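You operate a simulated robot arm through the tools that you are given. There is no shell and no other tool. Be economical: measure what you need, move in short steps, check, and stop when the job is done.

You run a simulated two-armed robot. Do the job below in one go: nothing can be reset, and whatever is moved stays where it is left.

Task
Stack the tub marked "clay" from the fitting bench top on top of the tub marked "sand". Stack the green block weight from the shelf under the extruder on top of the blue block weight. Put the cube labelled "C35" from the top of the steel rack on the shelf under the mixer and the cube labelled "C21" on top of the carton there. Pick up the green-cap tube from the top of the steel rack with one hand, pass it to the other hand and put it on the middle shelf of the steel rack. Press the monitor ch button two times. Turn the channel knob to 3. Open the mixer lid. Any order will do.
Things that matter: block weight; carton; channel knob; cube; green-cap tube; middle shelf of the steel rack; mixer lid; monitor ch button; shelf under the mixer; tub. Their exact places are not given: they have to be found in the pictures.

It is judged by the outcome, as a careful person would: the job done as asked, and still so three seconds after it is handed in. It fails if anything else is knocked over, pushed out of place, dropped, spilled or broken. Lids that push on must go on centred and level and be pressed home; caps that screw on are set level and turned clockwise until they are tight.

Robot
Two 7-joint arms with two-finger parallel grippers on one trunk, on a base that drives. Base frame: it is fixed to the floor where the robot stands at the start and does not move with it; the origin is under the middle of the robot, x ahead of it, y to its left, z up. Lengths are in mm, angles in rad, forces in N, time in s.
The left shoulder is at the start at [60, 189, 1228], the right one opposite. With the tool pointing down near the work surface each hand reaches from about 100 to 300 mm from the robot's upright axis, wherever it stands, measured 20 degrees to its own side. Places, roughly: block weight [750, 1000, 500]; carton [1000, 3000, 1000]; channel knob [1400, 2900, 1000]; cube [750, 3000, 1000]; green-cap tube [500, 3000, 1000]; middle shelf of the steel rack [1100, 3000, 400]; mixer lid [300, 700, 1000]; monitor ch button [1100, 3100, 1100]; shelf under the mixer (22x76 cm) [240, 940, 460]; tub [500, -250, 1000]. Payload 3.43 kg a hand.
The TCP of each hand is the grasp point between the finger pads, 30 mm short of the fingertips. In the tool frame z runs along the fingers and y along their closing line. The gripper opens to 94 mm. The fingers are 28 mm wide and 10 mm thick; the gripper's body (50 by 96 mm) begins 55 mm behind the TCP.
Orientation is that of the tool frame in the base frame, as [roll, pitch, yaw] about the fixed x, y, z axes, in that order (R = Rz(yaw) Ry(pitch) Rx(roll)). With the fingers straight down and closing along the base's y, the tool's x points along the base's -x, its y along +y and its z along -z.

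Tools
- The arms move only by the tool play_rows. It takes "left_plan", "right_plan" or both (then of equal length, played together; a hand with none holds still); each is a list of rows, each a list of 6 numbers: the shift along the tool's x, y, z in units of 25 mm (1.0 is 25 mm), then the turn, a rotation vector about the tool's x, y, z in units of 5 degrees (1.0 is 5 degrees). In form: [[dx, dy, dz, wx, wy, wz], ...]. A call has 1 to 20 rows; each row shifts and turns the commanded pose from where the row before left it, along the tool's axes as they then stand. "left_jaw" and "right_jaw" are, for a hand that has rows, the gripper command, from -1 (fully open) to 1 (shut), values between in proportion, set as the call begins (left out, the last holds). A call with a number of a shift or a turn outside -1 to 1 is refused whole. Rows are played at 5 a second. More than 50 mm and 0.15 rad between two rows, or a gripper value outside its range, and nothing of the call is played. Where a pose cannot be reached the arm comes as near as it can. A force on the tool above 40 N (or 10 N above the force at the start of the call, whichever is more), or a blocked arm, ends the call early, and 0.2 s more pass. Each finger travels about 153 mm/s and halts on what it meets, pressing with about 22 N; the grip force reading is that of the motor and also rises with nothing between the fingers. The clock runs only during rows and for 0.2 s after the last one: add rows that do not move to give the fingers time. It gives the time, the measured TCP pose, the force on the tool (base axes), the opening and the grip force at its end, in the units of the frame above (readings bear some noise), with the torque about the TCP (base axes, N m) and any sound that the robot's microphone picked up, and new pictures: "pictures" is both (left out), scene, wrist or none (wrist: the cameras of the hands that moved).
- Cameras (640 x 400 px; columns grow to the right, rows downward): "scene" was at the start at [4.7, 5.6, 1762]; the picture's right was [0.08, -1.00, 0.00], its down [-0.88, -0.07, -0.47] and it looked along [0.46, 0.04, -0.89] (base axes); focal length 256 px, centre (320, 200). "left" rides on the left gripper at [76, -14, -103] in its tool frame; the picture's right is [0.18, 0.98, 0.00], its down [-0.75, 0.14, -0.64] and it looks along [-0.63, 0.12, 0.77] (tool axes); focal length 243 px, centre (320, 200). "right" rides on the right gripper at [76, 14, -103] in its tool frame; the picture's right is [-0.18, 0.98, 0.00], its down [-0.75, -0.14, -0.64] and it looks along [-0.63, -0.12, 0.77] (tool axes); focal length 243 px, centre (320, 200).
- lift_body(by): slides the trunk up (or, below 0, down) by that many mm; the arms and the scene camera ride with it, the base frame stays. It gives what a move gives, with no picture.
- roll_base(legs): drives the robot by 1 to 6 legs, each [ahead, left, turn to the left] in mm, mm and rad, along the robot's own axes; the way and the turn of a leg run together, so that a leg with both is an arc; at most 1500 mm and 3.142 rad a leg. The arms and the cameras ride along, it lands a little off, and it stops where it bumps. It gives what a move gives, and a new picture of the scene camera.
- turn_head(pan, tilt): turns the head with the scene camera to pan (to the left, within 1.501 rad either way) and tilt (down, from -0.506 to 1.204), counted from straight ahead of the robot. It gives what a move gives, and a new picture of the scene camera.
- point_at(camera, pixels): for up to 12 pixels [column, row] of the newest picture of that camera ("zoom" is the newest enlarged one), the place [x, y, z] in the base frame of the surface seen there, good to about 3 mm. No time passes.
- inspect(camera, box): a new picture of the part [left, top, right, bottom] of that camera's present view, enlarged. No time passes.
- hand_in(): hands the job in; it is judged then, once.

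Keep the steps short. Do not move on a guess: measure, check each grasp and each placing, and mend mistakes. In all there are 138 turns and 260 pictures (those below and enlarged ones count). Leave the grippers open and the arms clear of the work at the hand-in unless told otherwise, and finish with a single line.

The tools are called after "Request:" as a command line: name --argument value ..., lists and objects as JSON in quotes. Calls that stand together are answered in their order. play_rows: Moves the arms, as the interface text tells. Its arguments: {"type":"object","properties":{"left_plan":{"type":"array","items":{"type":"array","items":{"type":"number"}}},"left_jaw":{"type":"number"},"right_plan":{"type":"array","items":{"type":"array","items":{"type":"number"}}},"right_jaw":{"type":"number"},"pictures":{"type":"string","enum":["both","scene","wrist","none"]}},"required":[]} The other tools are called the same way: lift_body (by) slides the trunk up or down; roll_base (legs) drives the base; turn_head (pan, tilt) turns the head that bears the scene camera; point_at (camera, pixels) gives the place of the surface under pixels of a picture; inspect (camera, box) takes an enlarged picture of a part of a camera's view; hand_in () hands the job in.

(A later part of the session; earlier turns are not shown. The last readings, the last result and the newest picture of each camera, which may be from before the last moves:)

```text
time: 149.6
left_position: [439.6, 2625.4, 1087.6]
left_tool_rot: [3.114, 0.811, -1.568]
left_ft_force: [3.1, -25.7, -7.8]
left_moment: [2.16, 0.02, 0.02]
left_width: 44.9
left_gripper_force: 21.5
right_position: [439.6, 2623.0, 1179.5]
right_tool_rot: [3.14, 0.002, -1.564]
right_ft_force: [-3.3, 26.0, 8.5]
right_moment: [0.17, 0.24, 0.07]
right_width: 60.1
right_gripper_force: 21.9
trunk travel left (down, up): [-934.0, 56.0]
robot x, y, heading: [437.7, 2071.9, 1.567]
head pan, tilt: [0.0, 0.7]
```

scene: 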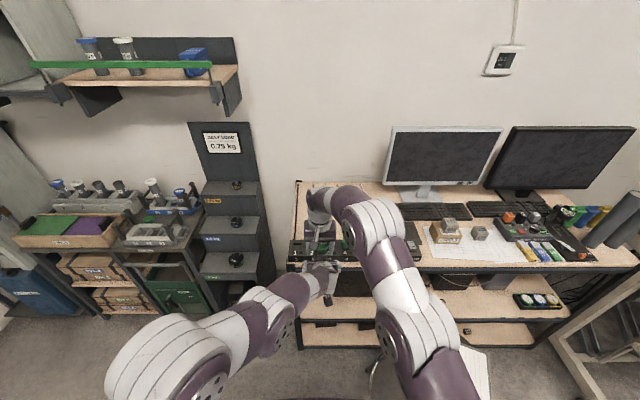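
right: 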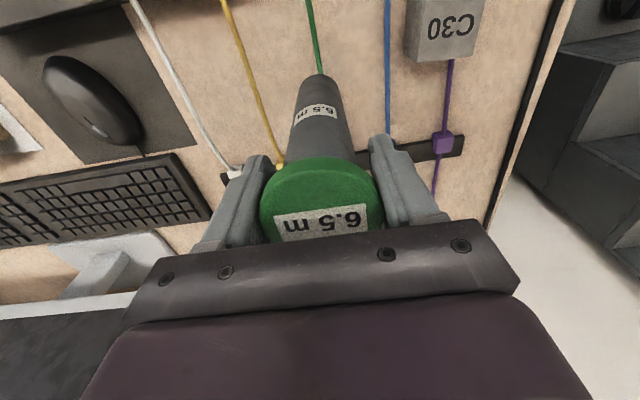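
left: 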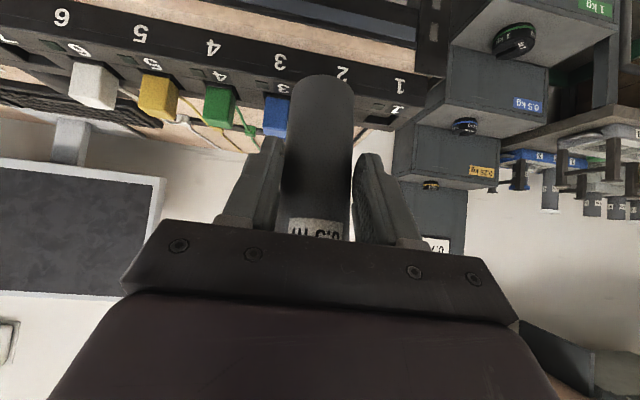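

Left holds the tube at 44.9 mm. Open the right hand, then lower the left away from it.

Request:
play_rows --right_plan '[[0, 0, 0, 0, 0, 0], [0, 0, 0, 0, 0, 0], [0, 0, 0, 0, 0, 0]]' --right_jaw -1 --pictures "none"

Request:
play_rows --left_plan '[[0.36, 0, 0.34, 0, 0, 0], [0.5, 0, 0.48, 0, 0, 0], [0.5, 0, 0.48, 0, 0, 0], [0.5, 0, 0.48, 0, 0, 0], [0.5, 0, 0.48, 0, 0, 0], [0.5, 0, 0.48, 0, 0, 0], [0.5, 0, 0.48, 0, 0, 0]]' --pictures "both"

Request:
inspect --camera "right" --box '[0, 0, 640, 400]'

```text
time: 150.4
left_position: [439.5, 2626.2, 1088.1]
left_tool_rot: [3.115, 0.813, -1.567]
left_ft_force: [-0.1, -0.4, -2.9]
left_moment: [-0.06, 0.02, 0.0]
left_width: 44.4
left_gripper_force: 22.4
right_position: [439.6, 2621.6, 1176.8]
right_tool_rot: [-3.141, -0.002, -1.567]
right_ft_force: [1.1, 0.1, 0.1]
right_moment: [-0.03, -0.01, 0.01]
right_width: 93.9
right_gripper_force: 0.0
trunk travel left (down, up): [-934.0, 56.0]
robot x, y, heading: [437.1, 2069.0, 1.569]
head pan, tilt: [0.0, 0.7]
```

```text
time: 152.0
left_position: [438.6, 2625.8, 970.4]
left_tool_rot: [3.114, 0.811, -1.568]
left_ft_force: [-0.3, -0.5, -3.8]
left_moment: [-0.1, -0.01, 0.02]
left_width: 44.4
left_gripper_force: 21.8
right_position: [437.7, 2622.2, 1178.5]
right_tool_rot: [3.142, -0.001, -1.565]
right_ft_force: [0.3, -0.2, 0.6]
right_moment: [0.03, 0.0, -0.03]
right_width: 94.1
right_gripper_force: 0.0
trunk travel left (down, up): [-934.0, 56.0]
robot x, y, heading: [432.9, 2072.4, 1.565]
head pan, tilt: [0.0, 0.7]
```

scene: 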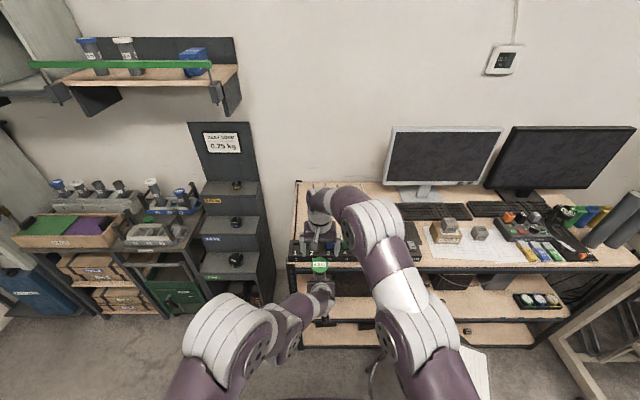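
left: 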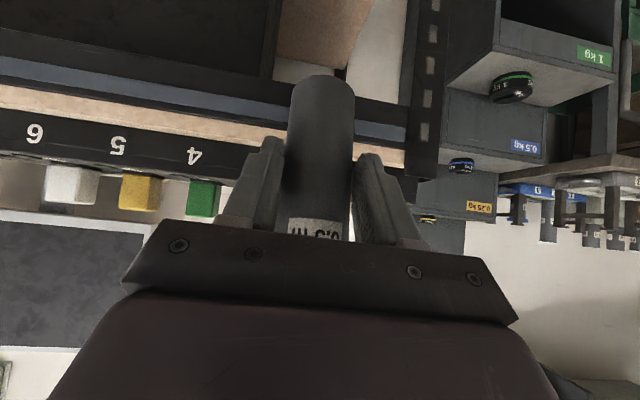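

```text
1.00 times, centred on (320, 200) of right (not enlarged: the box is as wide or as high as the picture)
```

zoom: 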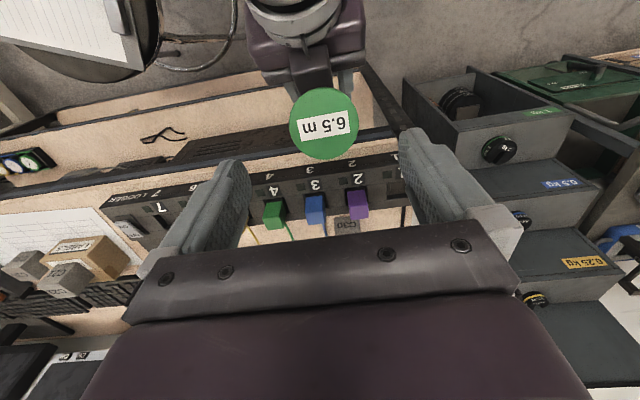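

Request:
point_at --camera "left" --pixels '[[320, 100], [319, 150], [318, 190], [322, 78], [318, 225]]'

Request:
point_at --camera "zoom" --pixels '[[324, 122], [295, 125], [352, 118], [322, 95], [326, 150], [200, 140], [270, 110]]'

Request:
point_at --camera "scene" --pixels '[[330, 300], [360, 300], [380, 310], [400, 300], [430, 305], [310, 300], [370, 285], [345, 315], [480, 300], [320, 265], [300, 310], [365, 320]]'

```text
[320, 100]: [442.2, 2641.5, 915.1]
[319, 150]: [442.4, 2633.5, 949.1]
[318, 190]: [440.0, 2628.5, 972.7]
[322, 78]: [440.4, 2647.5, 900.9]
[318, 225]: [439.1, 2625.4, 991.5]
```

```text
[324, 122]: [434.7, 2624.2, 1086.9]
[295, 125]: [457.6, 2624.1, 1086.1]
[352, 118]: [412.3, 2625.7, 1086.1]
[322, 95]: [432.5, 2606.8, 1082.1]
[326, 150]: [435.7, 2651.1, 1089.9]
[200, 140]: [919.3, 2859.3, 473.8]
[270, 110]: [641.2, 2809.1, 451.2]
```

```text
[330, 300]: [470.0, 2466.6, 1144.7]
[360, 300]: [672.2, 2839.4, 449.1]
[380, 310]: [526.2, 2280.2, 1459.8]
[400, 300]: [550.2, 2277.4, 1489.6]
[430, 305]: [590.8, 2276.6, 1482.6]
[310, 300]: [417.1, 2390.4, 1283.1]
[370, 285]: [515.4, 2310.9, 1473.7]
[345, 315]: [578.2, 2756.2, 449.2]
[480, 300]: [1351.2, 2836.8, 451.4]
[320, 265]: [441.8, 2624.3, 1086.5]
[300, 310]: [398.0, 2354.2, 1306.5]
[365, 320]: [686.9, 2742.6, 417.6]
```

The tube is in the left hand, tilted about 11°. Straighten it by turning the left tool, and take the right hand out of the way.

Request:
play_rows --left_plan '[[0, 0, 0, 0, 0.55, 0], [0, 0, 0, 0, 0.55, 0], [0, 0, 0, 0, 0.55, 0], [0, 0, 0, 0, 0.55, 0], [0, 0, 0, 0, 0, 0], [0, 0, 0, 0, 0, 0], [0, 0, 0, 0, 0, 0], [0, 0, 0, 0, 0, 0], [0, 0, 0, 0, 0, 0], [0, 0, 0, 0, 0, 0]]' --right_plan '[[0, -1, -0.3, 0, 0, 0], [0, -1, -0.3, 0, 0, 0], [0.5, -1, -0.3, 0, 0, 0], [0.9, -1, -0.3, 0, 0, 0], [0.9, -1, -0.3, 0, 0, 0], [0.9, -1, -0.3, 0, 0, 0], [0.9, -1, -0.3, 0, 0, 0], [0.9, -1, -0.3, 0, 0, 0], [0.9, -1, -0.3, 0, 0, 0], [0.9, -1, -0.3, 0, 0, 0]]' --pictures "both"

```text
time: 154.2
left_position: [439.5, 2625.5, 974.6]
left_tool_rot: [3.117, 0.622, -1.562]
left_ft_force: [0.2, -0.4, -3.7]
left_moment: [-0.09, -0.03, -0.01]
left_width: 44.5
left_gripper_force: 21.7
right_position: [690.9, 2452.7, 1254.3]
right_tool_rot: [-3.141, 0.001, -1.564]
right_ft_force: [0.0, -0.5, 0.4]
right_moment: [0.01, 0.02, -0.02]
right_width: 94.1
right_gripper_force: 0.0
trunk travel left (down, up): [-934.0, 56.0]
robot x, y, heading: [431.9, 2069.6, 1.565]
head pan, tilt: [0.0, 0.7]
```

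scene: 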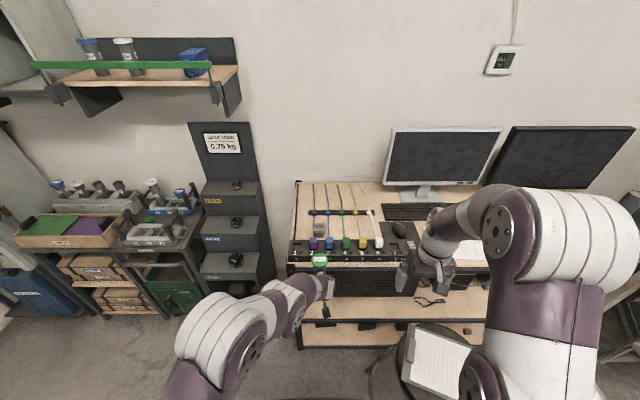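
right: 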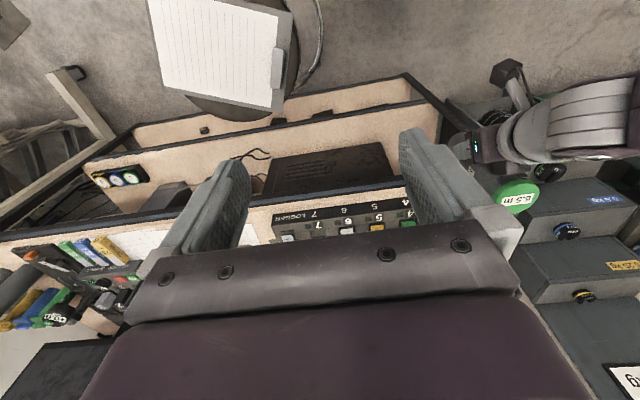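
left: 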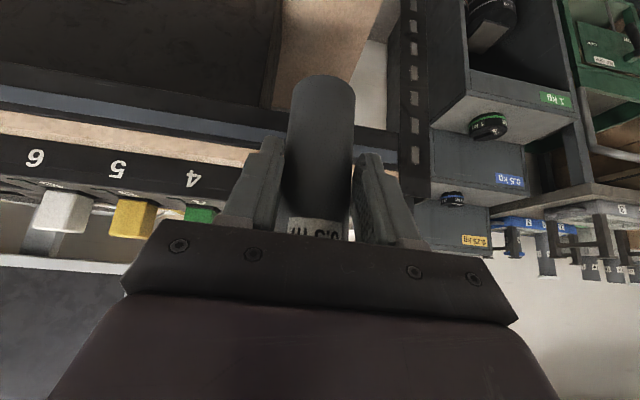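

Request:
point_at --camera "left" --pixels '[[320, 90], [320, 110], [319, 150], [318, 190], [320, 80], [318, 225], [322, 77]]'

Request:
point_at --camera "right" --pixels '[[375, 130], [300, 160], [270, 185], [385, 160], [380, 190], [280, 150], [330, 125], [400, 115], [250, 150]]'

Request:
inspect --camera "scene" --box '[280, 230, 360, 320]'

```text
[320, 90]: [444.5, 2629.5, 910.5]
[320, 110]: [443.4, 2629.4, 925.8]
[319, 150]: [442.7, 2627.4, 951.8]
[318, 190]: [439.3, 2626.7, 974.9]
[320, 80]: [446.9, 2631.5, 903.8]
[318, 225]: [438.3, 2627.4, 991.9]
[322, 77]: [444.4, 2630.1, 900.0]
```

```text
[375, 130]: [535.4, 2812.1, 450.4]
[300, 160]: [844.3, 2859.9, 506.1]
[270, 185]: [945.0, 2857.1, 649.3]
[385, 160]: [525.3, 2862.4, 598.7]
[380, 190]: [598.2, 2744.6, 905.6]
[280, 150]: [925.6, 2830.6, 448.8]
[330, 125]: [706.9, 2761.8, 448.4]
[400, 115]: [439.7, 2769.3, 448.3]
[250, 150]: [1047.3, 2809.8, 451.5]
```

```text
4.44 times, centred on (320, 275) of scene
```

zoom: 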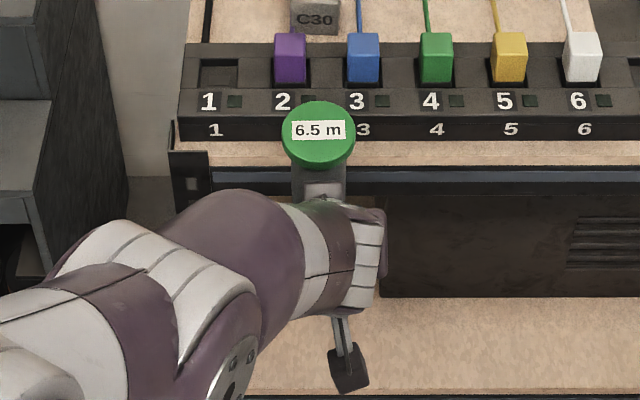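

Tube is upright now; its base is about 76 mm below the TCP. The PC box front is at y=2860 from x≥525, so I'll stand the tube at about (440, 2800). Lower the trunk, then roll in.

Request:
lift_body --by -430

Request:
roll_base --legs '[[149, 0, 0]]'

Request:
inspect --camera "left" --box '[0, 0, 640, 400]'

```text
refused: -430 is not a number from -400 to 400
```

```text
time: 155.5
left_position: [434.6, 2729.8, 964.4]
left_tool_rot: [3.106, 0.599, -1.571]
left_ft_force: [1.1, -2.9, -2.3]
left_moment: [-0.12, 0.0, -0.1]
left_width: 48.4
left_gripper_force: 21.7
right_position: [690.7, 2568.3, 1253.0]
right_tool_rot: [-3.14, -0.001, -1.562]
right_ft_force: [0.6, -0.1, -0.1]
right_moment: [0.03, 0.03, 0.0]
right_width: 94.0
right_gripper_force: 0.1
trunk travel left (down, up): [-934.0, 56.0]
robot x, y, heading: [430.6, 2186.3, 1.568]
head pan, tilt: [0.0, 0.7]
stopped in leg 1: the force on the tool passed its limit at 156 N (the readings are from after the stop); the commanded pose is now the measured one
```

scene: 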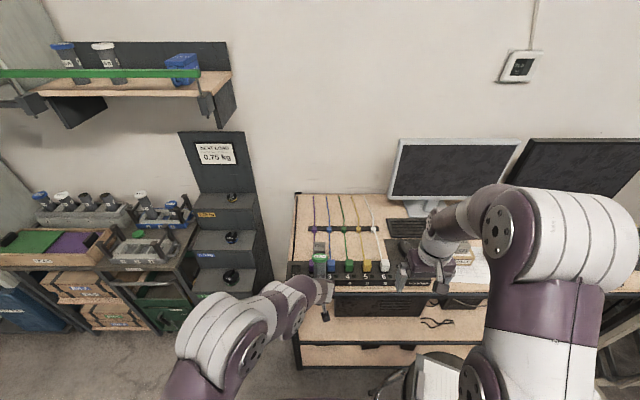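

```text
1.00 times, centred on (320, 200) of left (not enlarged: the box is as wide or as high as the picture)
```

zoom: 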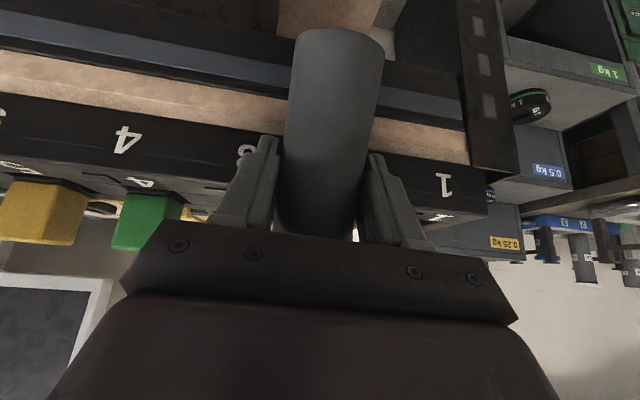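

The lift was refused and the tube bumped the rack front. Back off and check for damage.

Request:
roll_base --legs '[[-115, 0, 0]]'

Request:
inspect --camera "scene" --box '[270, 180, 430, 330]'

Request:
inspect --camera "left" --box '[0, 0, 640, 400]'

Request:
point_at --camera "zoom" --pixels '[[325, 60], [322, 100], [320, 150], [318, 190], [315, 220], [330, 45]]'

```text
time: 156.7
left_position: [435.5, 2615.1, 965.0]
left_tool_rot: [3.108, 0.601, -1.569]
left_ft_force: [-0.7, 0.5, -3.4]
left_moment: [-0.12, 0.02, -0.03]
left_width: 48.1
left_gripper_force: 22.3
right_position: [690.6, 2454.1, 1251.5]
right_tool_rot: [-3.14, -0.004, -1.561]
right_ft_force: [-0.1, 0.4, 0.1]
right_moment: [-0.03, -0.01, -0.04]
right_width: 93.9
right_gripper_force: 0.1
trunk travel left (down, up): [-934.0, 56.0]
robot x, y, heading: [431.3, 2068.4, 1.574]
head pan, tilt: [0.0, 0.7]
```

scene: 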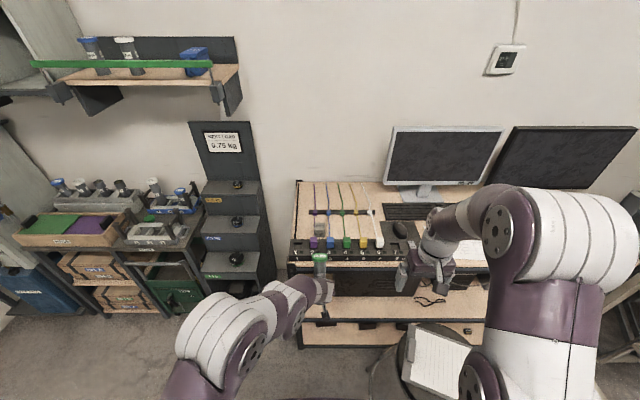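

```text
2.67 times, centred on (350, 255) of scene
```

zoom: 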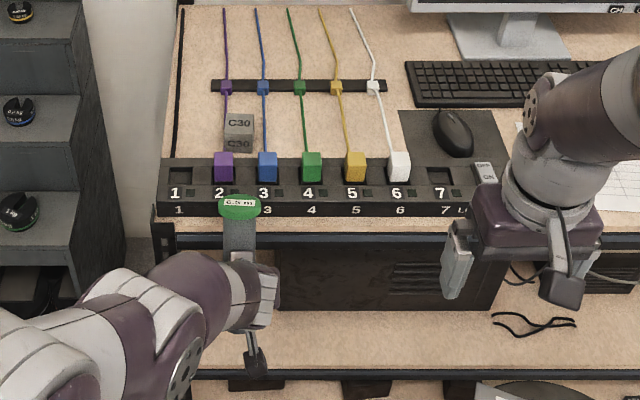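

```text
1.00 times, centred on (320, 200) of left (not enlarged: the box is as wide or as high as the picture)
```

zoom: 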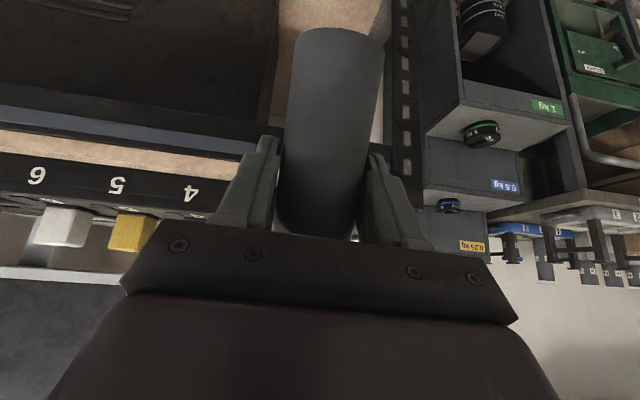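

```text
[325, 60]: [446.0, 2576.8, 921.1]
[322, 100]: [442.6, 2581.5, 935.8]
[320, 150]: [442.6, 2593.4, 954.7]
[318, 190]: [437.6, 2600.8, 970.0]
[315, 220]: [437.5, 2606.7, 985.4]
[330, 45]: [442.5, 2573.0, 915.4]
```

The logger looks undisturbed. The tube now leans 26° back and about 7° sideways in the grip; straighten both with the left tool.

Request:
play_rows --left_plan '[[0, 0, 0, 0, -0.87, 0], [0, 0, 0, 0, -0.87, 0], [0, 0, 0, 0, -0.87, 0], [0, 0, 0, 0, -0.87, 0], [0, 0, 0, 0, -0.87, 0], [0, 0, 0, 0, -0.87, 0], [0, 0, 0, -0.35, 0, 0.6], [0, 0, 0, -0.35, 0, 0.6], [0, 0, 0, 0, 0, 0]]' --pictures "wrist"

Request:
inspect --camera "scene" --box '[280, 230, 360, 320]'

Request:
point_at --camera "left" --pixels '[[325, 60], [322, 100], [320, 150], [318, 190], [315, 220], [330, 45]]'

```text
time: 158.7
left_position: [437.1, 2614.2, 964.2]
left_tool_rot: [2.843, 1.038, -1.806]
left_ft_force: [-0.2, 0.3, -3.2]
left_moment: [-0.03, 0.02, -0.02]
left_width: 48.2
left_gripper_force: 21.9
right_position: [690.0, 2450.7, 1252.6]
right_tool_rot: [-3.141, 0.0, -1.563]
right_ft_force: [0.3, -0.1, 1.0]
right_moment: [0.02, -0.02, 0.02]
right_width: 94.4
right_gripper_force: 0.1
trunk travel left (down, up): [-934.0, 56.0]
robot x, y, heading: [436.1, 2067.0, 1.57]
head pan, tilt: [0.0, 0.7]
```

left: 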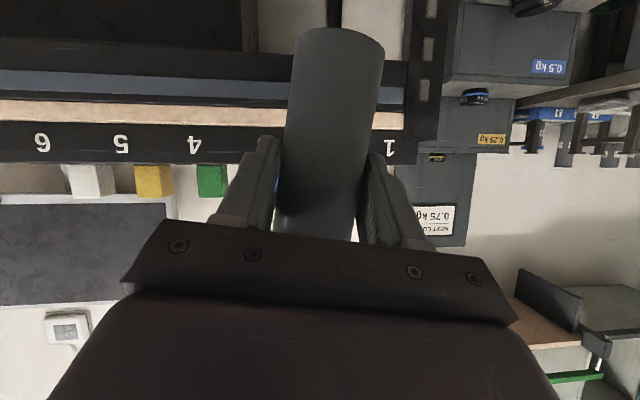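

```text
4.44 times, centred on (320, 275) of scene
```

zoom: 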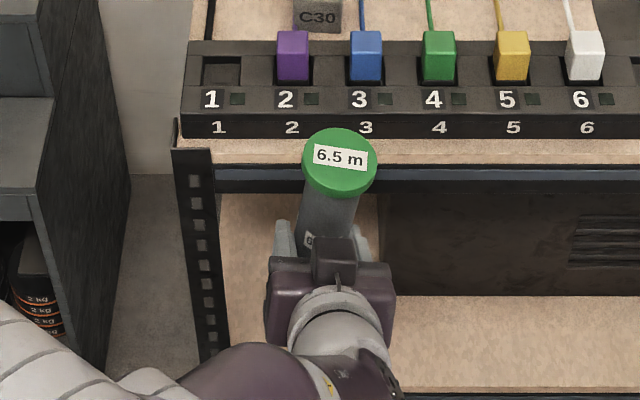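

```text
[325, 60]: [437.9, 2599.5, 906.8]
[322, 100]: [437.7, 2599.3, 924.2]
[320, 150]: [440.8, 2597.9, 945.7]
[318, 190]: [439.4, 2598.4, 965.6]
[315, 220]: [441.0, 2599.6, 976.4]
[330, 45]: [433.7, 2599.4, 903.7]
```

My sampling was off-centre: the sideways lean wasn't there before. Undo the sideways turn.

Request:
play_rows --left_plan '[[0, 0, 0, 0.37, 0, -0.65], [0, 0, 0, 0.37, 0, -0.65], [0, 0, 0, 0, 0, 0]]' --pictures "wrist"

Request:
inspect --camera "scene" --box '[280, 230, 360, 320]'

Request:
point_at --camera "left" --pixels '[[338, 60], [332, 100], [324, 150], [318, 190], [314, 220], [340, 45], [300, 60], [376, 60], [284, 190], [354, 190]]'

```text
time: 159.5
left_position: [436.0, 2614.8, 965.6]
left_tool_rot: [3.105, 1.057, -1.579]
left_ft_force: [0.8, 0.0, -3.1]
left_moment: [-0.03, -0.02, -0.02]
left_width: 48.1
left_gripper_force: 21.7
right_position: [690.4, 2452.0, 1252.6]
right_tool_rot: [-3.141, -0.002, -1.561]
right_ft_force: [-0.2, -0.5, -0.5]
right_moment: [-0.01, -0.01, -0.01]
right_width: 93.8
right_gripper_force: 0.0
trunk travel left (down, up): [-934.0, 56.0]
robot x, y, heading: [434.6, 2065.0, 1.572]
head pan, tilt: [0.0, 0.7]
```

left: 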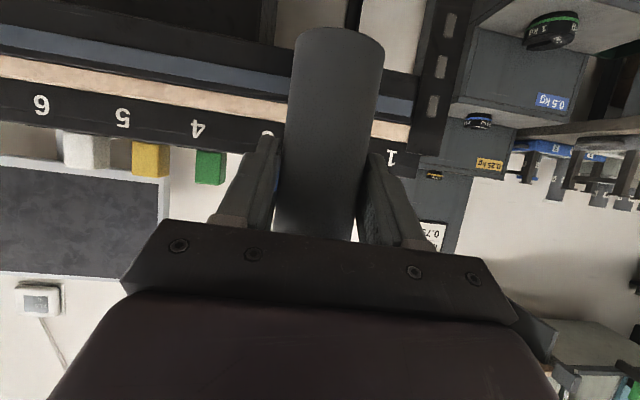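

```text
4.44 times, centred on (320, 275) of scene
```

zoom: 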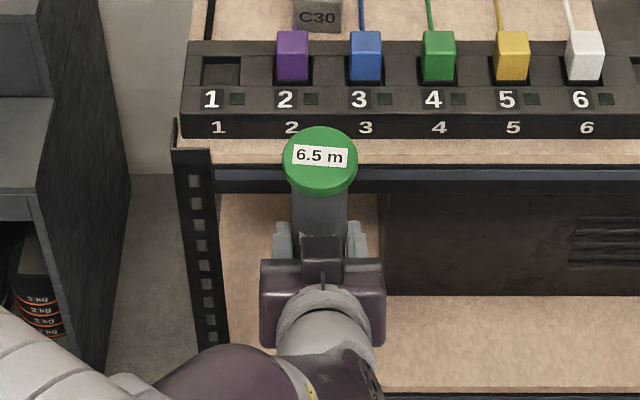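

```text
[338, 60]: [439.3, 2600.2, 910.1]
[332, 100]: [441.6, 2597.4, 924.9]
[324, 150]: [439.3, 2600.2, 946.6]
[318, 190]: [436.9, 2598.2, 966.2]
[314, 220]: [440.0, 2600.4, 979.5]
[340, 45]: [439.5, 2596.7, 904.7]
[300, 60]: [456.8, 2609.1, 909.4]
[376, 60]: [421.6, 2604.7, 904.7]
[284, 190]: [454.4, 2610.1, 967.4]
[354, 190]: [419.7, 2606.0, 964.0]
```

Upright now, centre (439, 2621), base about 69 mm under the TCP. Lower the trunk in two steps (no rolling yet).

Request:
lift_body --by -400

Request:
lift_body --by -30

Request:
turn_head --pan 0.0 --tilt 0.55

```text
time: 163.3
left_position: [436.7, 2614.7, 565.8]
left_tool_rot: [3.103, 1.057, -1.581]
left_ft_force: [-0.4, 0.0, -3.7]
left_moment: [-0.01, 0.04, -0.03]
left_width: 48.0
left_gripper_force: 22.3
right_position: [689.9, 2451.5, 852.1]
right_tool_rot: [-3.141, 0.0, -1.563]
right_ft_force: [-0.4, 0.6, -1.0]
right_moment: [-0.01, -0.03, 0.0]
right_width: 94.2
right_gripper_force: 0.1
trunk travel left (down, up): [-534.0, 456.0]
robot x, y, heading: [436.9, 2068.7, 1.57]
head pan, tilt: [0.0, 0.7]
```

```text
time: 164.1
left_position: [436.0, 2615.2, 536.1]
left_tool_rot: [3.106, 1.059, -1.581]
left_ft_force: [-0.2, 0.0, -3.5]
left_moment: [-0.02, 0.0, 0.02]
left_width: 48.1
left_gripper_force: 21.8
right_position: [690.5, 2452.9, 822.9]
right_tool_rot: [3.14, -0.001, -1.563]
right_ft_force: [0.0, 0.2, -0.8]
right_moment: [-0.02, -0.04, 0.03]
right_width: 93.7
right_gripper_force: 0.1
trunk travel left (down, up): [-504.0, 486.0]
robot x, y, heading: [438.0, 2069.8, 1.57]
head pan, tilt: [0.0, 0.7]
```

```text
time: 164.8
left_position: [436.1, 2615.2, 535.4]
left_tool_rot: [3.104, 1.055, -1.581]
left_ft_force: [0.5, -0.6, -4.0]
left_moment: [-0.01, 0.01, 0.01]
left_width: 48.4
left_gripper_force: 22.4
right_position: [689.7, 2450.9, 822.2]
right_tool_rot: [-3.141, -0.002, -1.563]
right_ft_force: [0.2, 0.3, 0.0]
right_moment: [-0.02, -0.01, 0.0]
right_width: 93.9
right_gripper_force: 0.1
trunk travel left (down, up): [-504.0, 486.0]
robot x, y, heading: [436.9, 2066.1, 1.568]
head pan, tilt: [0.0, 0.55]
```

scene: 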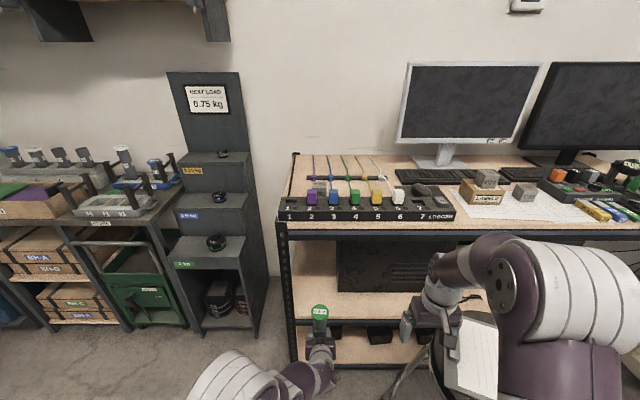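

Clear. Roll forward 180 mm into the middle shelf.

Request:
roll_base --legs '[[180, 0, 0]]'

Request:
inspect --camera "left" --box '[0, 0, 640, 400]'

Request:
inspect --camera "scene" --box '[250, 230, 410, 330]'

```text
time: 166.3
left_position: [434.4, 2793.3, 535.5]
left_tool_rot: [3.106, 1.055, -1.578]
left_ft_force: [0.6, 0.0, -3.2]
left_moment: [-0.04, 0.01, 0.0]
left_width: 48.1
left_gripper_force: 22.2
right_position: [687.7, 2632.0, 823.0]
right_tool_rot: [3.14, -0.004, -1.558]
right_ft_force: [-0.1, -0.4, -0.1]
right_moment: [-0.03, 0.01, 0.02]
right_width: 94.0
right_gripper_force: 0.2
trunk travel left (down, up): [-504.0, 486.0]
robot x, y, heading: [434.4, 2246.9, 1.576]
head pan, tilt: [0.0, 0.55]
```

scene: 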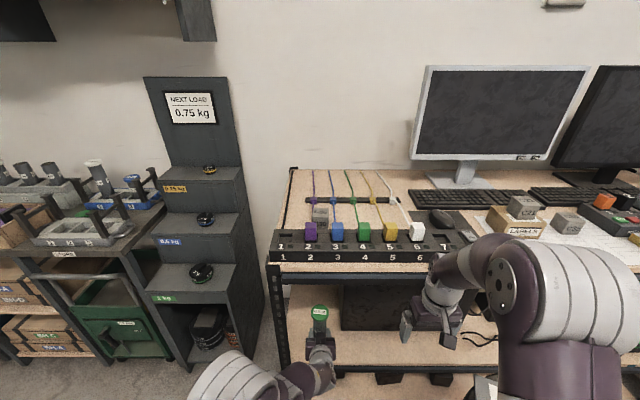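

```text
1.00 times, centred on (320, 200) of left (not enlarged: the box is as wide or as high as the picture)
```

zoom: 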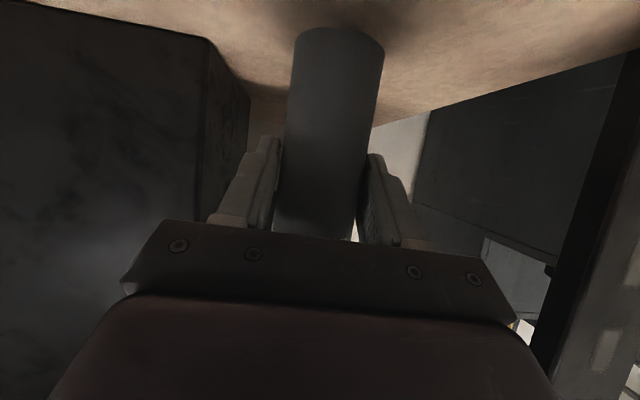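

```text
4.00 times, centred on (330, 280) of scene
```

zoom: 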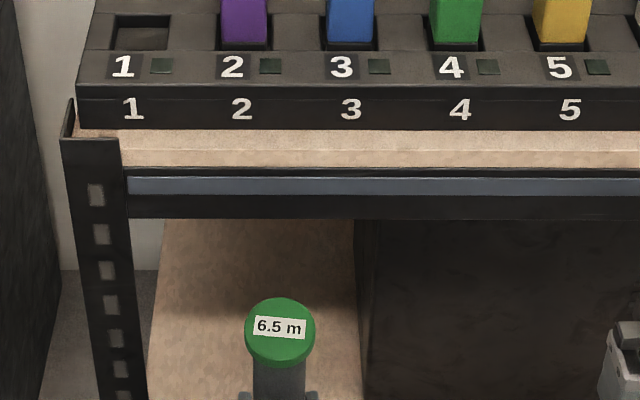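

Request:
play_rows --left_plan '[[0.139, 0, 0.078, 0, 0, 0], [0.139, 0, 0.078, 0, 0, 0], [0.1, 0, 0.057, 0, 0, 0], [0, 0, 0, 0, 0, 0]]' --pictures "none"

```text
time: 167.3
left_position: [433.7, 2792.8, 524.9]
left_tool_rot: [3.106, 1.056, -1.579]
left_ft_force: [-0.2, 0.6, -3.4]
left_moment: [0.0, 0.02, 0.0]
left_width: 48.2
left_gripper_force: 21.6
right_position: [689.5, 2630.6, 821.7]
right_tool_rot: [-3.14, -0.003, -1.559]
right_ft_force: [0.0, -0.1, -0.2]
right_moment: [0.01, 0.01, 0.04]
right_width: 94.2
right_gripper_force: 0.0
trunk travel left (down, up): [-504.0, 486.0]
robot x, y, heading: [434.1, 2244.5, 1.571]
head pan, tilt: [0.0, 0.55]
```

Request:
play_rows --left_plan '[[0.07, 0, 0.04, 0, 0, 0], [0.07, 0, 0.04, 0, 0, 0], [0.07, 0, 0.04, 0, 0, 0], [0, 0, 0, 0, 0, 0]]' --pictures "none"

Request:
inspect --camera "left" --box '[200, 0, 460, 160]'

```text
time: 168.3
left_position: [433.8, 2794.3, 522.0]
left_tool_rot: [3.105, 1.058, -1.577]
left_ft_force: [-1.7, 0.4, -0.5]
left_moment: [0.08, 0.01, 0.03]
left_width: 48.1
left_gripper_force: 21.9
right_position: [687.5, 2630.9, 822.4]
right_tool_rot: [-3.141, -0.002, -1.558]
right_ft_force: [0.6, -0.9, 0.1]
right_moment: [-0.01, 0.0, 0.01]
right_width: 94.1
right_gripper_force: 0.1
trunk travel left (down, up): [-504.0, 486.0]
robot x, y, heading: [434.2, 2247.5, 1.577]
head pan, tilt: [0.0, 0.55]
```

```text
2.46 times, centred on (330, 80) of left
```

zoom: 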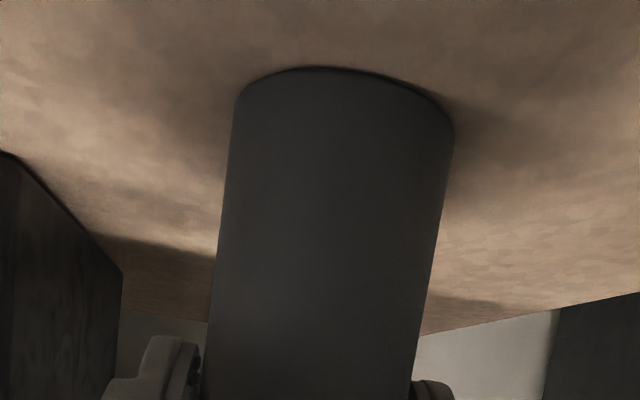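

It touches the shelf. Seat it with 2 mm more, then open.

Request:
play_rows --left_plan '[[0.05, 0, 0.03, 0, 0, 0], [0.03, 0, 0.015, 0, 0, 0], [0, 0, 0, 0, 0, 0]]' --pictures "none"

Request:
play_rows --left_plan '[[0, 0, 0, 0, 0, 0], [0, 0, 0, 0, 0, 0], [0, 0, 0, 0, 0, 0], [0, 0, 0, 0, 0, 0]]' --left_jaw -1 --pictures "wrist"

```text
time: 169.1
left_position: [433.4, 2794.1, 517.8]
left_tool_rot: [3.108, 1.06, -1.574]
left_ft_force: [-4.7, -0.4, 17.3]
left_moment: [0.23, 0.04, 0.12]
left_width: 48.2
left_gripper_force: 21.9
right_position: [687.8, 2629.4, 822.5]
right_tool_rot: [3.141, 0.002, -1.558]
right_ft_force: [-0.4, -0.4, 0.4]
right_moment: [0.02, 0.03, 0.02]
right_width: 93.9
right_gripper_force: 0.0
trunk travel left (down, up): [-504.0, 486.0]
robot x, y, heading: [434.4, 2248.8, 1.573]
head pan, tilt: [0.0, 0.55]
```

```text
time: 170.1
left_position: [434.8, 2794.7, 515.6]
left_tool_rot: [3.104, 1.055, -1.578]
left_ft_force: [0.5, 0.1, -0.4]
left_moment: [-0.01, 0.01, -0.03]
left_width: 93.8
left_gripper_force: 0.1
right_position: [687.6, 2631.6, 822.3]
right_tool_rot: [-3.14, -0.002, -1.559]
right_ft_force: [-0.5, 0.4, -0.2]
right_moment: [0.0, 0.0, 0.0]
right_width: 93.8
right_gripper_force: 0.0
trunk travel left (down, up): [-504.0, 486.0]
robot x, y, heading: [436.4, 2244.5, 1.57]
head pan, tilt: [0.0, 0.55]
```

left: 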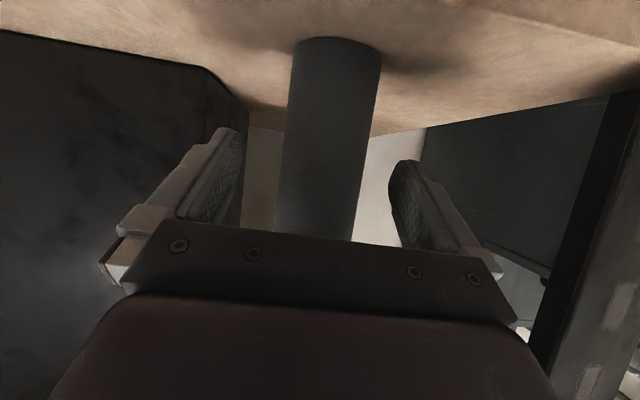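

Tube is released. Roll straight back and check that it stands.

Request:
roll_base --legs '[[-220, 0, 0]]'

Request:
inspect --camera "scene" --box '[250, 200, 410, 350]'

```text
time: 171.8
left_position: [432.5, 2574.4, 516.9]
left_tool_rot: [3.105, 1.058, -1.576]
left_ft_force: [-0.4, -0.8, -0.5]
left_moment: [0.0, 0.02, 0.0]
left_width: 93.9
left_gripper_force: 0.1
right_position: [688.1, 2411.9, 823.7]
right_tool_rot: [3.141, 0.001, -1.556]
right_ft_force: [-0.1, -0.1, 0.7]
right_moment: [0.01, 0.03, 0.01]
right_width: 94.0
right_gripper_force: 0.1
trunk travel left (down, up): [-504.0, 486.0]
robot x, y, heading: [437.8, 2029.6, 1.574]
head pan, tilt: [0.0, 0.55]
```

scene: 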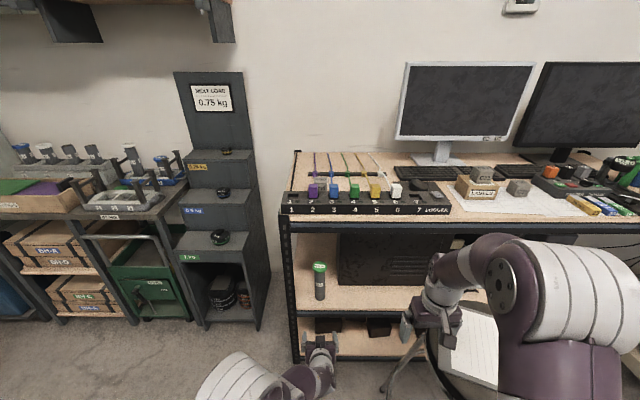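

```text
2.67 times, centred on (330, 275) of scene
```

zoom: 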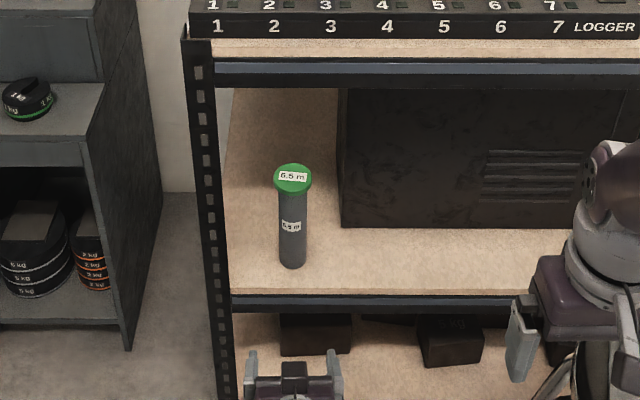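

The tube stands upright on the middle shelf. Raise the trunk and drive round the stool to the right-hand station.

Request:
lift_body --by 400

Request:
roll_base --legs '[[-200, 0, 0], [0, -1015, 0]]'

Request:
turn_head --pan 0.1 --tilt 0.6

```text
time: 175.6
left_position: [433.9, 2574.2, 917.2]
left_tool_rot: [3.104, 1.059, -1.577]
left_ft_force: [-0.9, 0.7, 0.0]
left_moment: [0.0, 0.0, 0.0]
left_width: 94.2
left_gripper_force: 0.1
right_position: [689.4, 2412.5, 1223.3]
right_tool_rot: [-3.141, -0.002, -1.557]
right_ft_force: [0.2, -0.1, 0.2]
right_moment: [0.03, -0.02, 0.01]
right_width: 93.9
right_gripper_force: 0.1
trunk travel left (down, up): [-904.0, 86.0]
robot x, y, heading: [435.6, 2025.4, 1.576]
head pan, tilt: [0.0, 0.55]
```

```text
time: 182.0
left_position: [1432.2, 2373.3, 916.5]
left_tool_rot: [3.106, 1.058, -1.578]
left_ft_force: [-0.7, 0.1, -0.3]
left_moment: [0.02, -0.02, 0.03]
left_width: 93.8
left_gripper_force: 0.1
right_position: [1687.5, 2211.5, 1223.0]
right_tool_rot: [-3.14, -0.001, -1.558]
right_ft_force: [0.7, -0.1, 0.0]
right_moment: [0.0, -0.01, 0.0]
right_width: 93.9
right_gripper_force: 0.1
trunk travel left (down, up): [-904.0, 86.0]
robot x, y, heading: [1435.6, 1828.2, 1.572]
head pan, tilt: [0.0, 0.55]
```

scene: 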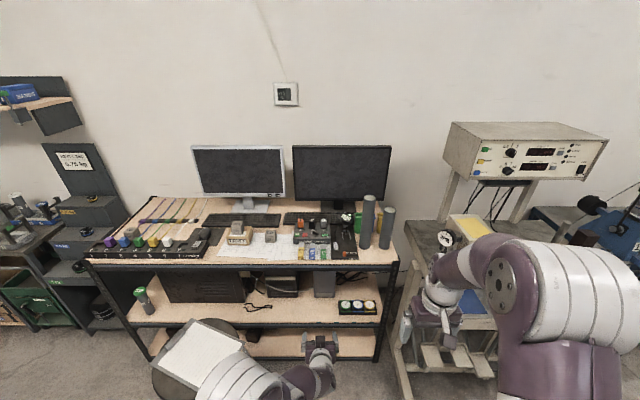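

```text
time: 182.7
left_position: [1433.6, 2373.3, 915.1]
left_tool_rot: [3.102, 1.057, -1.578]
left_ft_force: [-0.3, 0.2, -0.3]
left_moment: [0.0, -0.01, 0.0]
left_width: 94.1
left_gripper_force: 0.0
right_position: [1688.2, 2209.2, 1222.1]
right_tool_rot: [3.141, -0.002, -1.558]
right_ft_force: [0.7, -0.5, -0.6]
right_moment: [-0.01, -0.01, -0.01]
right_width: 94.0
right_gripper_force: 0.1
trunk travel left (down, up): [-904.0, 86.0]
robot x, y, heading: [1436.3, 1826.0, 1.575]
head pan, tilt: [0.099, 0.6]
```

scene: 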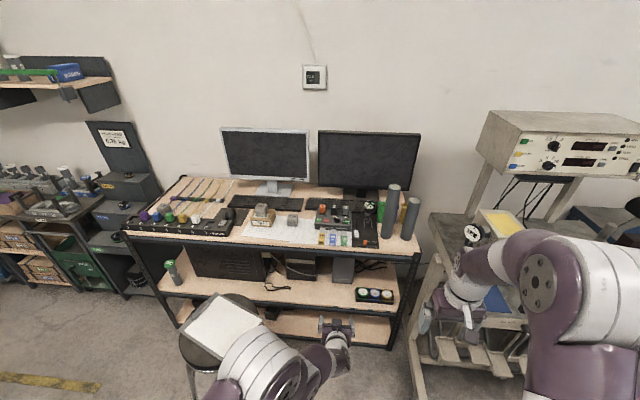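

Request:
point_at --camera "scene" --pixels '[[430, 370], [415, 330], [435, 215], [262, 310], [420, 255], [395, 350], [240, 300], [365, 215], [333, 208], [292, 217], [300, 195], [440, 290]]'

Request:
inspect --camera "scene" --box '[220, 120, 420, 250]'

```text
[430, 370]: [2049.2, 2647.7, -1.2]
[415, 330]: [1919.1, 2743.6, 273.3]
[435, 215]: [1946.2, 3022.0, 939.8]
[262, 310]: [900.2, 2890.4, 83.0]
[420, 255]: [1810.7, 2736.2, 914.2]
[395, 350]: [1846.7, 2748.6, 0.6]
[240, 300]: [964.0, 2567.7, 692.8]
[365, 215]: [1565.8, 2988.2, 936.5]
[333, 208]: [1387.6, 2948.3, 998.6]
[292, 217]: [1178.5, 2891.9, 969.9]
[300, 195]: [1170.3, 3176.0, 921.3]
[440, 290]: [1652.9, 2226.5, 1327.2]
```

```text
3.08 times, centred on (320, 185) of scene
```

zoom: 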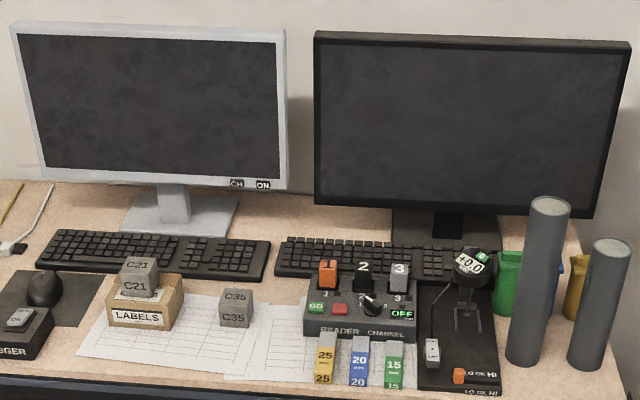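

Raise the left hand well above the rack top before driving in.

Request:
play_rows --left_plan '[[-0.871, 0, -0.49, 0, 0, 0], [-0.871, 0, -0.49, 0, 0, 0], [-0.871, 0, -0.49, 0, 0, 0], [-0.871, 0, -0.49, 0, 0, 0], [-0.871, 0, -0.49, 0, 0, 0], [-0.871, 0, -0.49, 0, 0, 0], [-0.871, 0, -0.49, 0, 0, 0], [-0.871, 0, -0.49, 0, 0, 0], [-0.871, 0, -0.49, 0, 0, 0], [-0.871, 0, -0.49, 0, 0, 0]]' --pictures "none"

```text
time: 184.8
left_position: [1437.4, 2372.3, 1166.4]
left_tool_rot: [3.103, 1.056, -1.58]
left_ft_force: [0.3, -0.1, 0.1]
left_moment: [-0.01, -0.01, -0.01]
left_width: 93.8
left_gripper_force: 0.0
right_position: [1687.5, 2209.9, 1224.2]
right_tool_rot: [-3.141, -0.003, -1.559]
right_ft_force: [-0.6, 0.1, 0.6]
right_moment: [-0.02, -0.02, -0.01]
right_width: 94.0
right_gripper_force: 0.1
trunk travel left (down, up): [-904.0, 86.0]
robot x, y, heading: [1435.7, 1828.8, 1.575]
head pan, tilt: [0.099, 0.6]
```

Request:
roll_base --legs '[[0, -64, 0], [400, 0, 0]]'

Request:
turn_head --pan 0.3 --tilt 0.75

Request:
inspect --camera "scene" --box '[200, 150, 440, 300]'

```text
time: 187.9
left_position: [1516.6, 2762.3, 1167.1]
left_tool_rot: [3.103, 1.056, -1.597]
left_ft_force: [1.0, 0.2, -0.4]
left_moment: [-0.01, 0.01, 0.01]
left_width: 94.1
left_gripper_force: 0.1
right_position: [1764.8, 2594.3, 1223.7]
right_tool_rot: [-3.141, 0.0, -1.578]
right_ft_force: [-0.3, 0.2, -0.4]
right_moment: [-0.01, 0.0, -0.03]
right_width: 94.1
right_gripper_force: 0.0
trunk travel left (down, up): [-904.0, 86.0]
robot x, y, heading: [1505.5, 2216.8, 1.552]
head pan, tilt: [0.099, 0.6]
```

scene: 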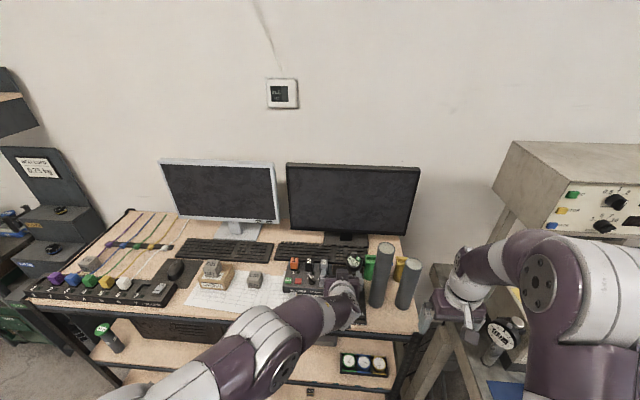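

```text
time: 188.6
left_position: [1515.2, 2763.4, 1166.2]
left_tool_rot: [3.105, 1.054, -1.596]
left_ft_force: [0.5, 0.4, 0.6]
left_moment: [0.0, -0.07, -0.03]
left_width: 93.9
left_gripper_force: 0.0
right_position: [1763.5, 2596.4, 1222.8]
right_tool_rot: [3.141, 0.0, -1.578]
right_ft_force: [-0.3, -0.7, 0.3]
right_moment: [-0.04, -0.02, 0.02]
right_width: 93.8
right_gripper_force: 0.1
trunk travel left (down, up): [-904.0, 86.0]
robot x, y, heading: [1504.2, 2216.3, 1.544]
head pan, tilt: [0.3, 0.75]
```

scene: 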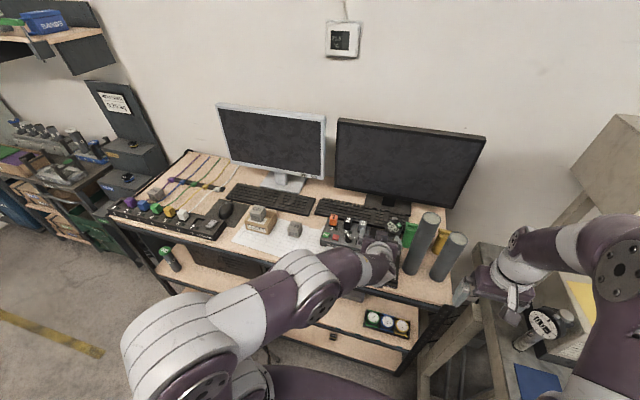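

```text
2.67 times, centred on (320, 225) of scene
```

zoom: 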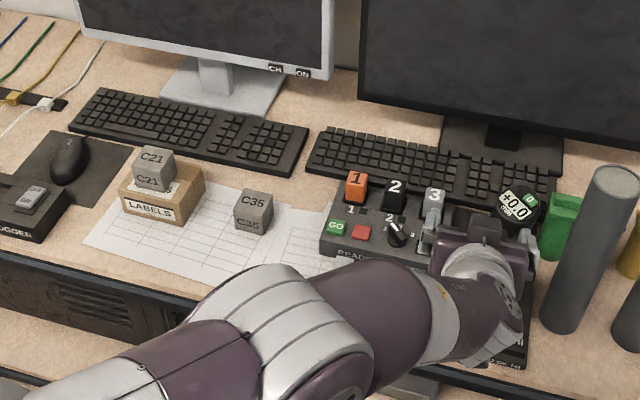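

Request:
point_at --camera "zoom" --pixels '[[253, 203], [238, 210], [269, 206], [250, 192], [240, 195], [275, 68], [302, 73], [395, 230], [388, 212], [403, 242], [397, 238], [600, 175]]'

Request:
inspect --camera "scene" --box '[310, 205, 390, 265]'

Request:
inspect --camera "scene" --box '[290, 160, 330, 190]'

```text
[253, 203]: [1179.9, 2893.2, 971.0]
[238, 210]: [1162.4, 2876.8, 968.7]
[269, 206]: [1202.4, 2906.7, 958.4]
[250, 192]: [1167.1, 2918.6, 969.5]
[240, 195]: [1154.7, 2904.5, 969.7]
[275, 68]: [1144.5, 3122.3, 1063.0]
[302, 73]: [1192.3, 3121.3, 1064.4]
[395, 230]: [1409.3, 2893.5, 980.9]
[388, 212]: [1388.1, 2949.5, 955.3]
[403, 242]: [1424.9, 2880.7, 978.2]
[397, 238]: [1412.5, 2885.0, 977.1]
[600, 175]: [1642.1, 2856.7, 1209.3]
```

```text
6.67 times, centred on (350, 235) of scene
```

zoom: 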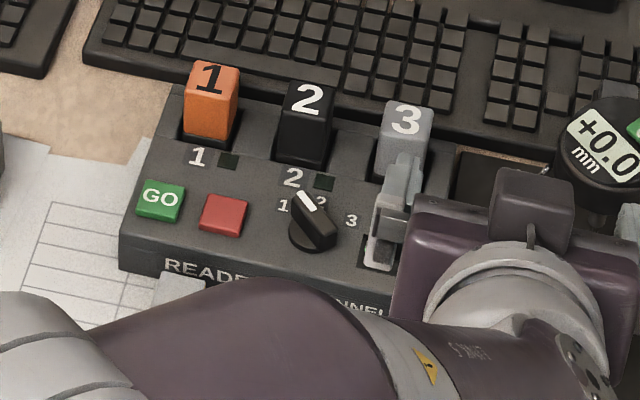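

```text
13.33 times, centred on (310, 175) of scene
```

zoom: 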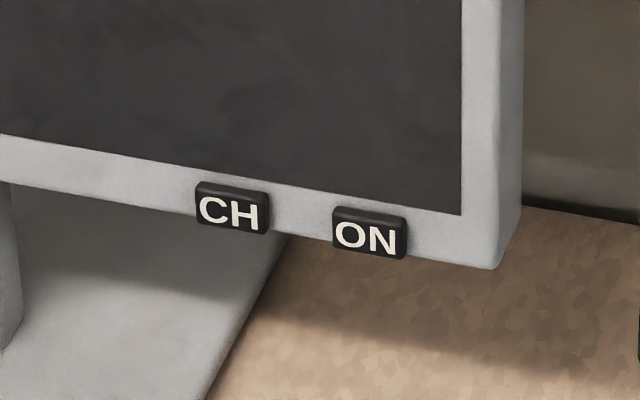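

CH button is at (1144, 3121, 1063); the knob near (1411, 2888, 978); C35 centred about (1178, 2895). First CH: close the left fingers, level the tool and move it in line with CH, high.

Request:
play_rows --left_plan '[[-0.1, 0.93, 0.19, 0, -0.31, 0], [-0.1, 0.93, 0.19, 0, -0.31, 0], [-0.09, 0.93, 0.2, 0, -0.31, 0], [-0.08, 0.93, 0.2, 0, -0.31, 0], [-0.08, 0.93, 0.2, 0, -0.31, 0], [-0.07, 0.93, 0.2, 0, -0.31, 0], [-0.06, 0.93, 0.2, 0, -0.31, 0], [-0.05, 0.93, 0.21, 0, -0.31, 0], [-0.05, 0.93, 0.21, 0, -0.31, 0], [-0.05, 0.93, 0.21, 0, -0.31, 0], [-0.04, 0.93, 0.22, 0, -0.31, 0], [-0.03, 0.93, 0.22, 0, -0.31, 0], [-0.02, 0.93, 0.22, 0, -0.31, 0], [-0.02, 0.93, 0.22, 0, -0.31, 0], [0, 0.93, 0.22, 0, -0.31, 0], [0, 0.93, 0.22, 0, -0.31, 0]]' --left_jaw 1 --pictures "none"

```text
time: 192.0
left_position: [1383.4, 2820.0, 1173.8]
left_tool_rot: [2.912, 1.485, -1.78]
left_ft_force: [-0.1, 0.3, 0.7]
left_moment: [0.03, 0.04, -0.02]
left_width: 0.0
left_gripper_force: 22.1
left hand out of reach, approached as far as the arm can: row 7, 8, 9, 10, 11, 12, 13, 14, 15, 16
right_position: [1764.2, 2595.1, 1223.1]
right_tool_rot: [-3.141, 0.0, -1.579]
right_ft_force: [0.0, 0.4, -1.2]
right_moment: [0.01, 0.0, -0.01]
right_width: 94.1
right_gripper_force: 0.0
trunk travel left (down, up): [-904.0, 86.0]
robot x, y, heading: [1504.5, 2216.4, 1.55]
head pan, tilt: [0.3, 0.75]
```

Request:
play_rows --left_plan '[[0, 0, 0.9, 0, 0, 0], [0, 0, 0.9, 0, 0, 0], [0, 0.5, 0.5, 0, 0, 0], [0, 0.93, 0, 0, 0, 0], [0, 0.93, 0, 0, 0, 0], [0, 0.93, 0, 0, 0, 0], [0, 0.93, 0, 0, 0, 0], [0, 0.93, 0, 0, 0, 0], [0, 0.93, 0, 0, 0, 0], [0, 0.93, 0, 0, 0, 0], [0, 0.93, 0, 0, 0, 0], [0, 0.93, 0, 0, 0, 0]]' --pictures "none"

```text
time: 194.6
left_position: [1382.8, 2828.9, 1186.5]
left_tool_rot: [2.909, 1.487, -1.781]
left_ft_force: [-0.8, 0.1, 0.2]
left_moment: [-0.01, 0.02, -0.04]
left_width: 0.1
left_gripper_force: 22.2
left hand out of reach, approached as far as the arm can: row 1, 2, 3, 4, 5, 6, 7, 8, 9, 10, 11, 12
right_position: [1763.2, 2594.1, 1223.9]
right_tool_rot: [3.141, -0.002, -1.579]
right_ft_force: [0.3, 0.5, 0.0]
right_moment: [0.0, -0.02, 0.04]
right_width: 94.1
right_gripper_force: 0.2
trunk travel left (down, up): [-904.0, 86.0]
robot x, y, heading: [1504.0, 2217.9, 1.554]
head pan, tilt: [0.3, 0.75]
```

Joint limits block the level pose there; pitch the tool to 45° instead and move across.

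Request:
play_rows --left_plan '[[0, 0, 0, 0, 0.93, 0], [0, 0, 0, 0, 0.93, 0], [0, 0, 0, 0, 0.93, 0], [0, 0, 0, 0, 0.93, 0], [0, 0, 0, 0, 0.93, 0], [0, 0, 0, 0, 0.93, 0], [0, 0, 0, 0, 0.93, 0], [0, 0, 0, 0, 0.93, 0], [0, 0.96, 0, 0, 0, 0], [0, 0.96, 0, 0, 0, 0], [0, 0.96, 0, 0, 0, 0], [0, 0.96, 0, 0, 0, 0], [0, 0.96, 0, 0, 0, 0], [0, 0.96, 0, 0, 0, 0], [0, 0.96, 0, 0, 0, 0], [0, 0.96, 0, 0, 0, 0], [0, 0.96, 0, 0, 0, 0], [0, 0.96, 0, 0, 0, 0]]' --pictures "none"

```text
time: 198.4
left_position: [1141.5, 2828.5, 1188.8]
left_tool_rot: [3.115, 0.839, -1.584]
left_ft_force: [0.1, -1.5, 0.0]
left_moment: [-0.01, 0.0, 0.02]
left_width: 0.0
left_gripper_force: 21.8
right_position: [1762.2, 2596.4, 1223.1]
right_tool_rot: [-3.14, -0.002, -1.577]
right_ft_force: [0.5, -0.1, 0.6]
right_moment: [0.02, -0.01, -0.02]
right_width: 94.0
right_gripper_force: 0.0
trunk travel left (down, up): [-904.0, 86.0]
robot x, y, heading: [1503.3, 2214.7, 1.553]
head pan, tilt: [0.3, 0.75]
```

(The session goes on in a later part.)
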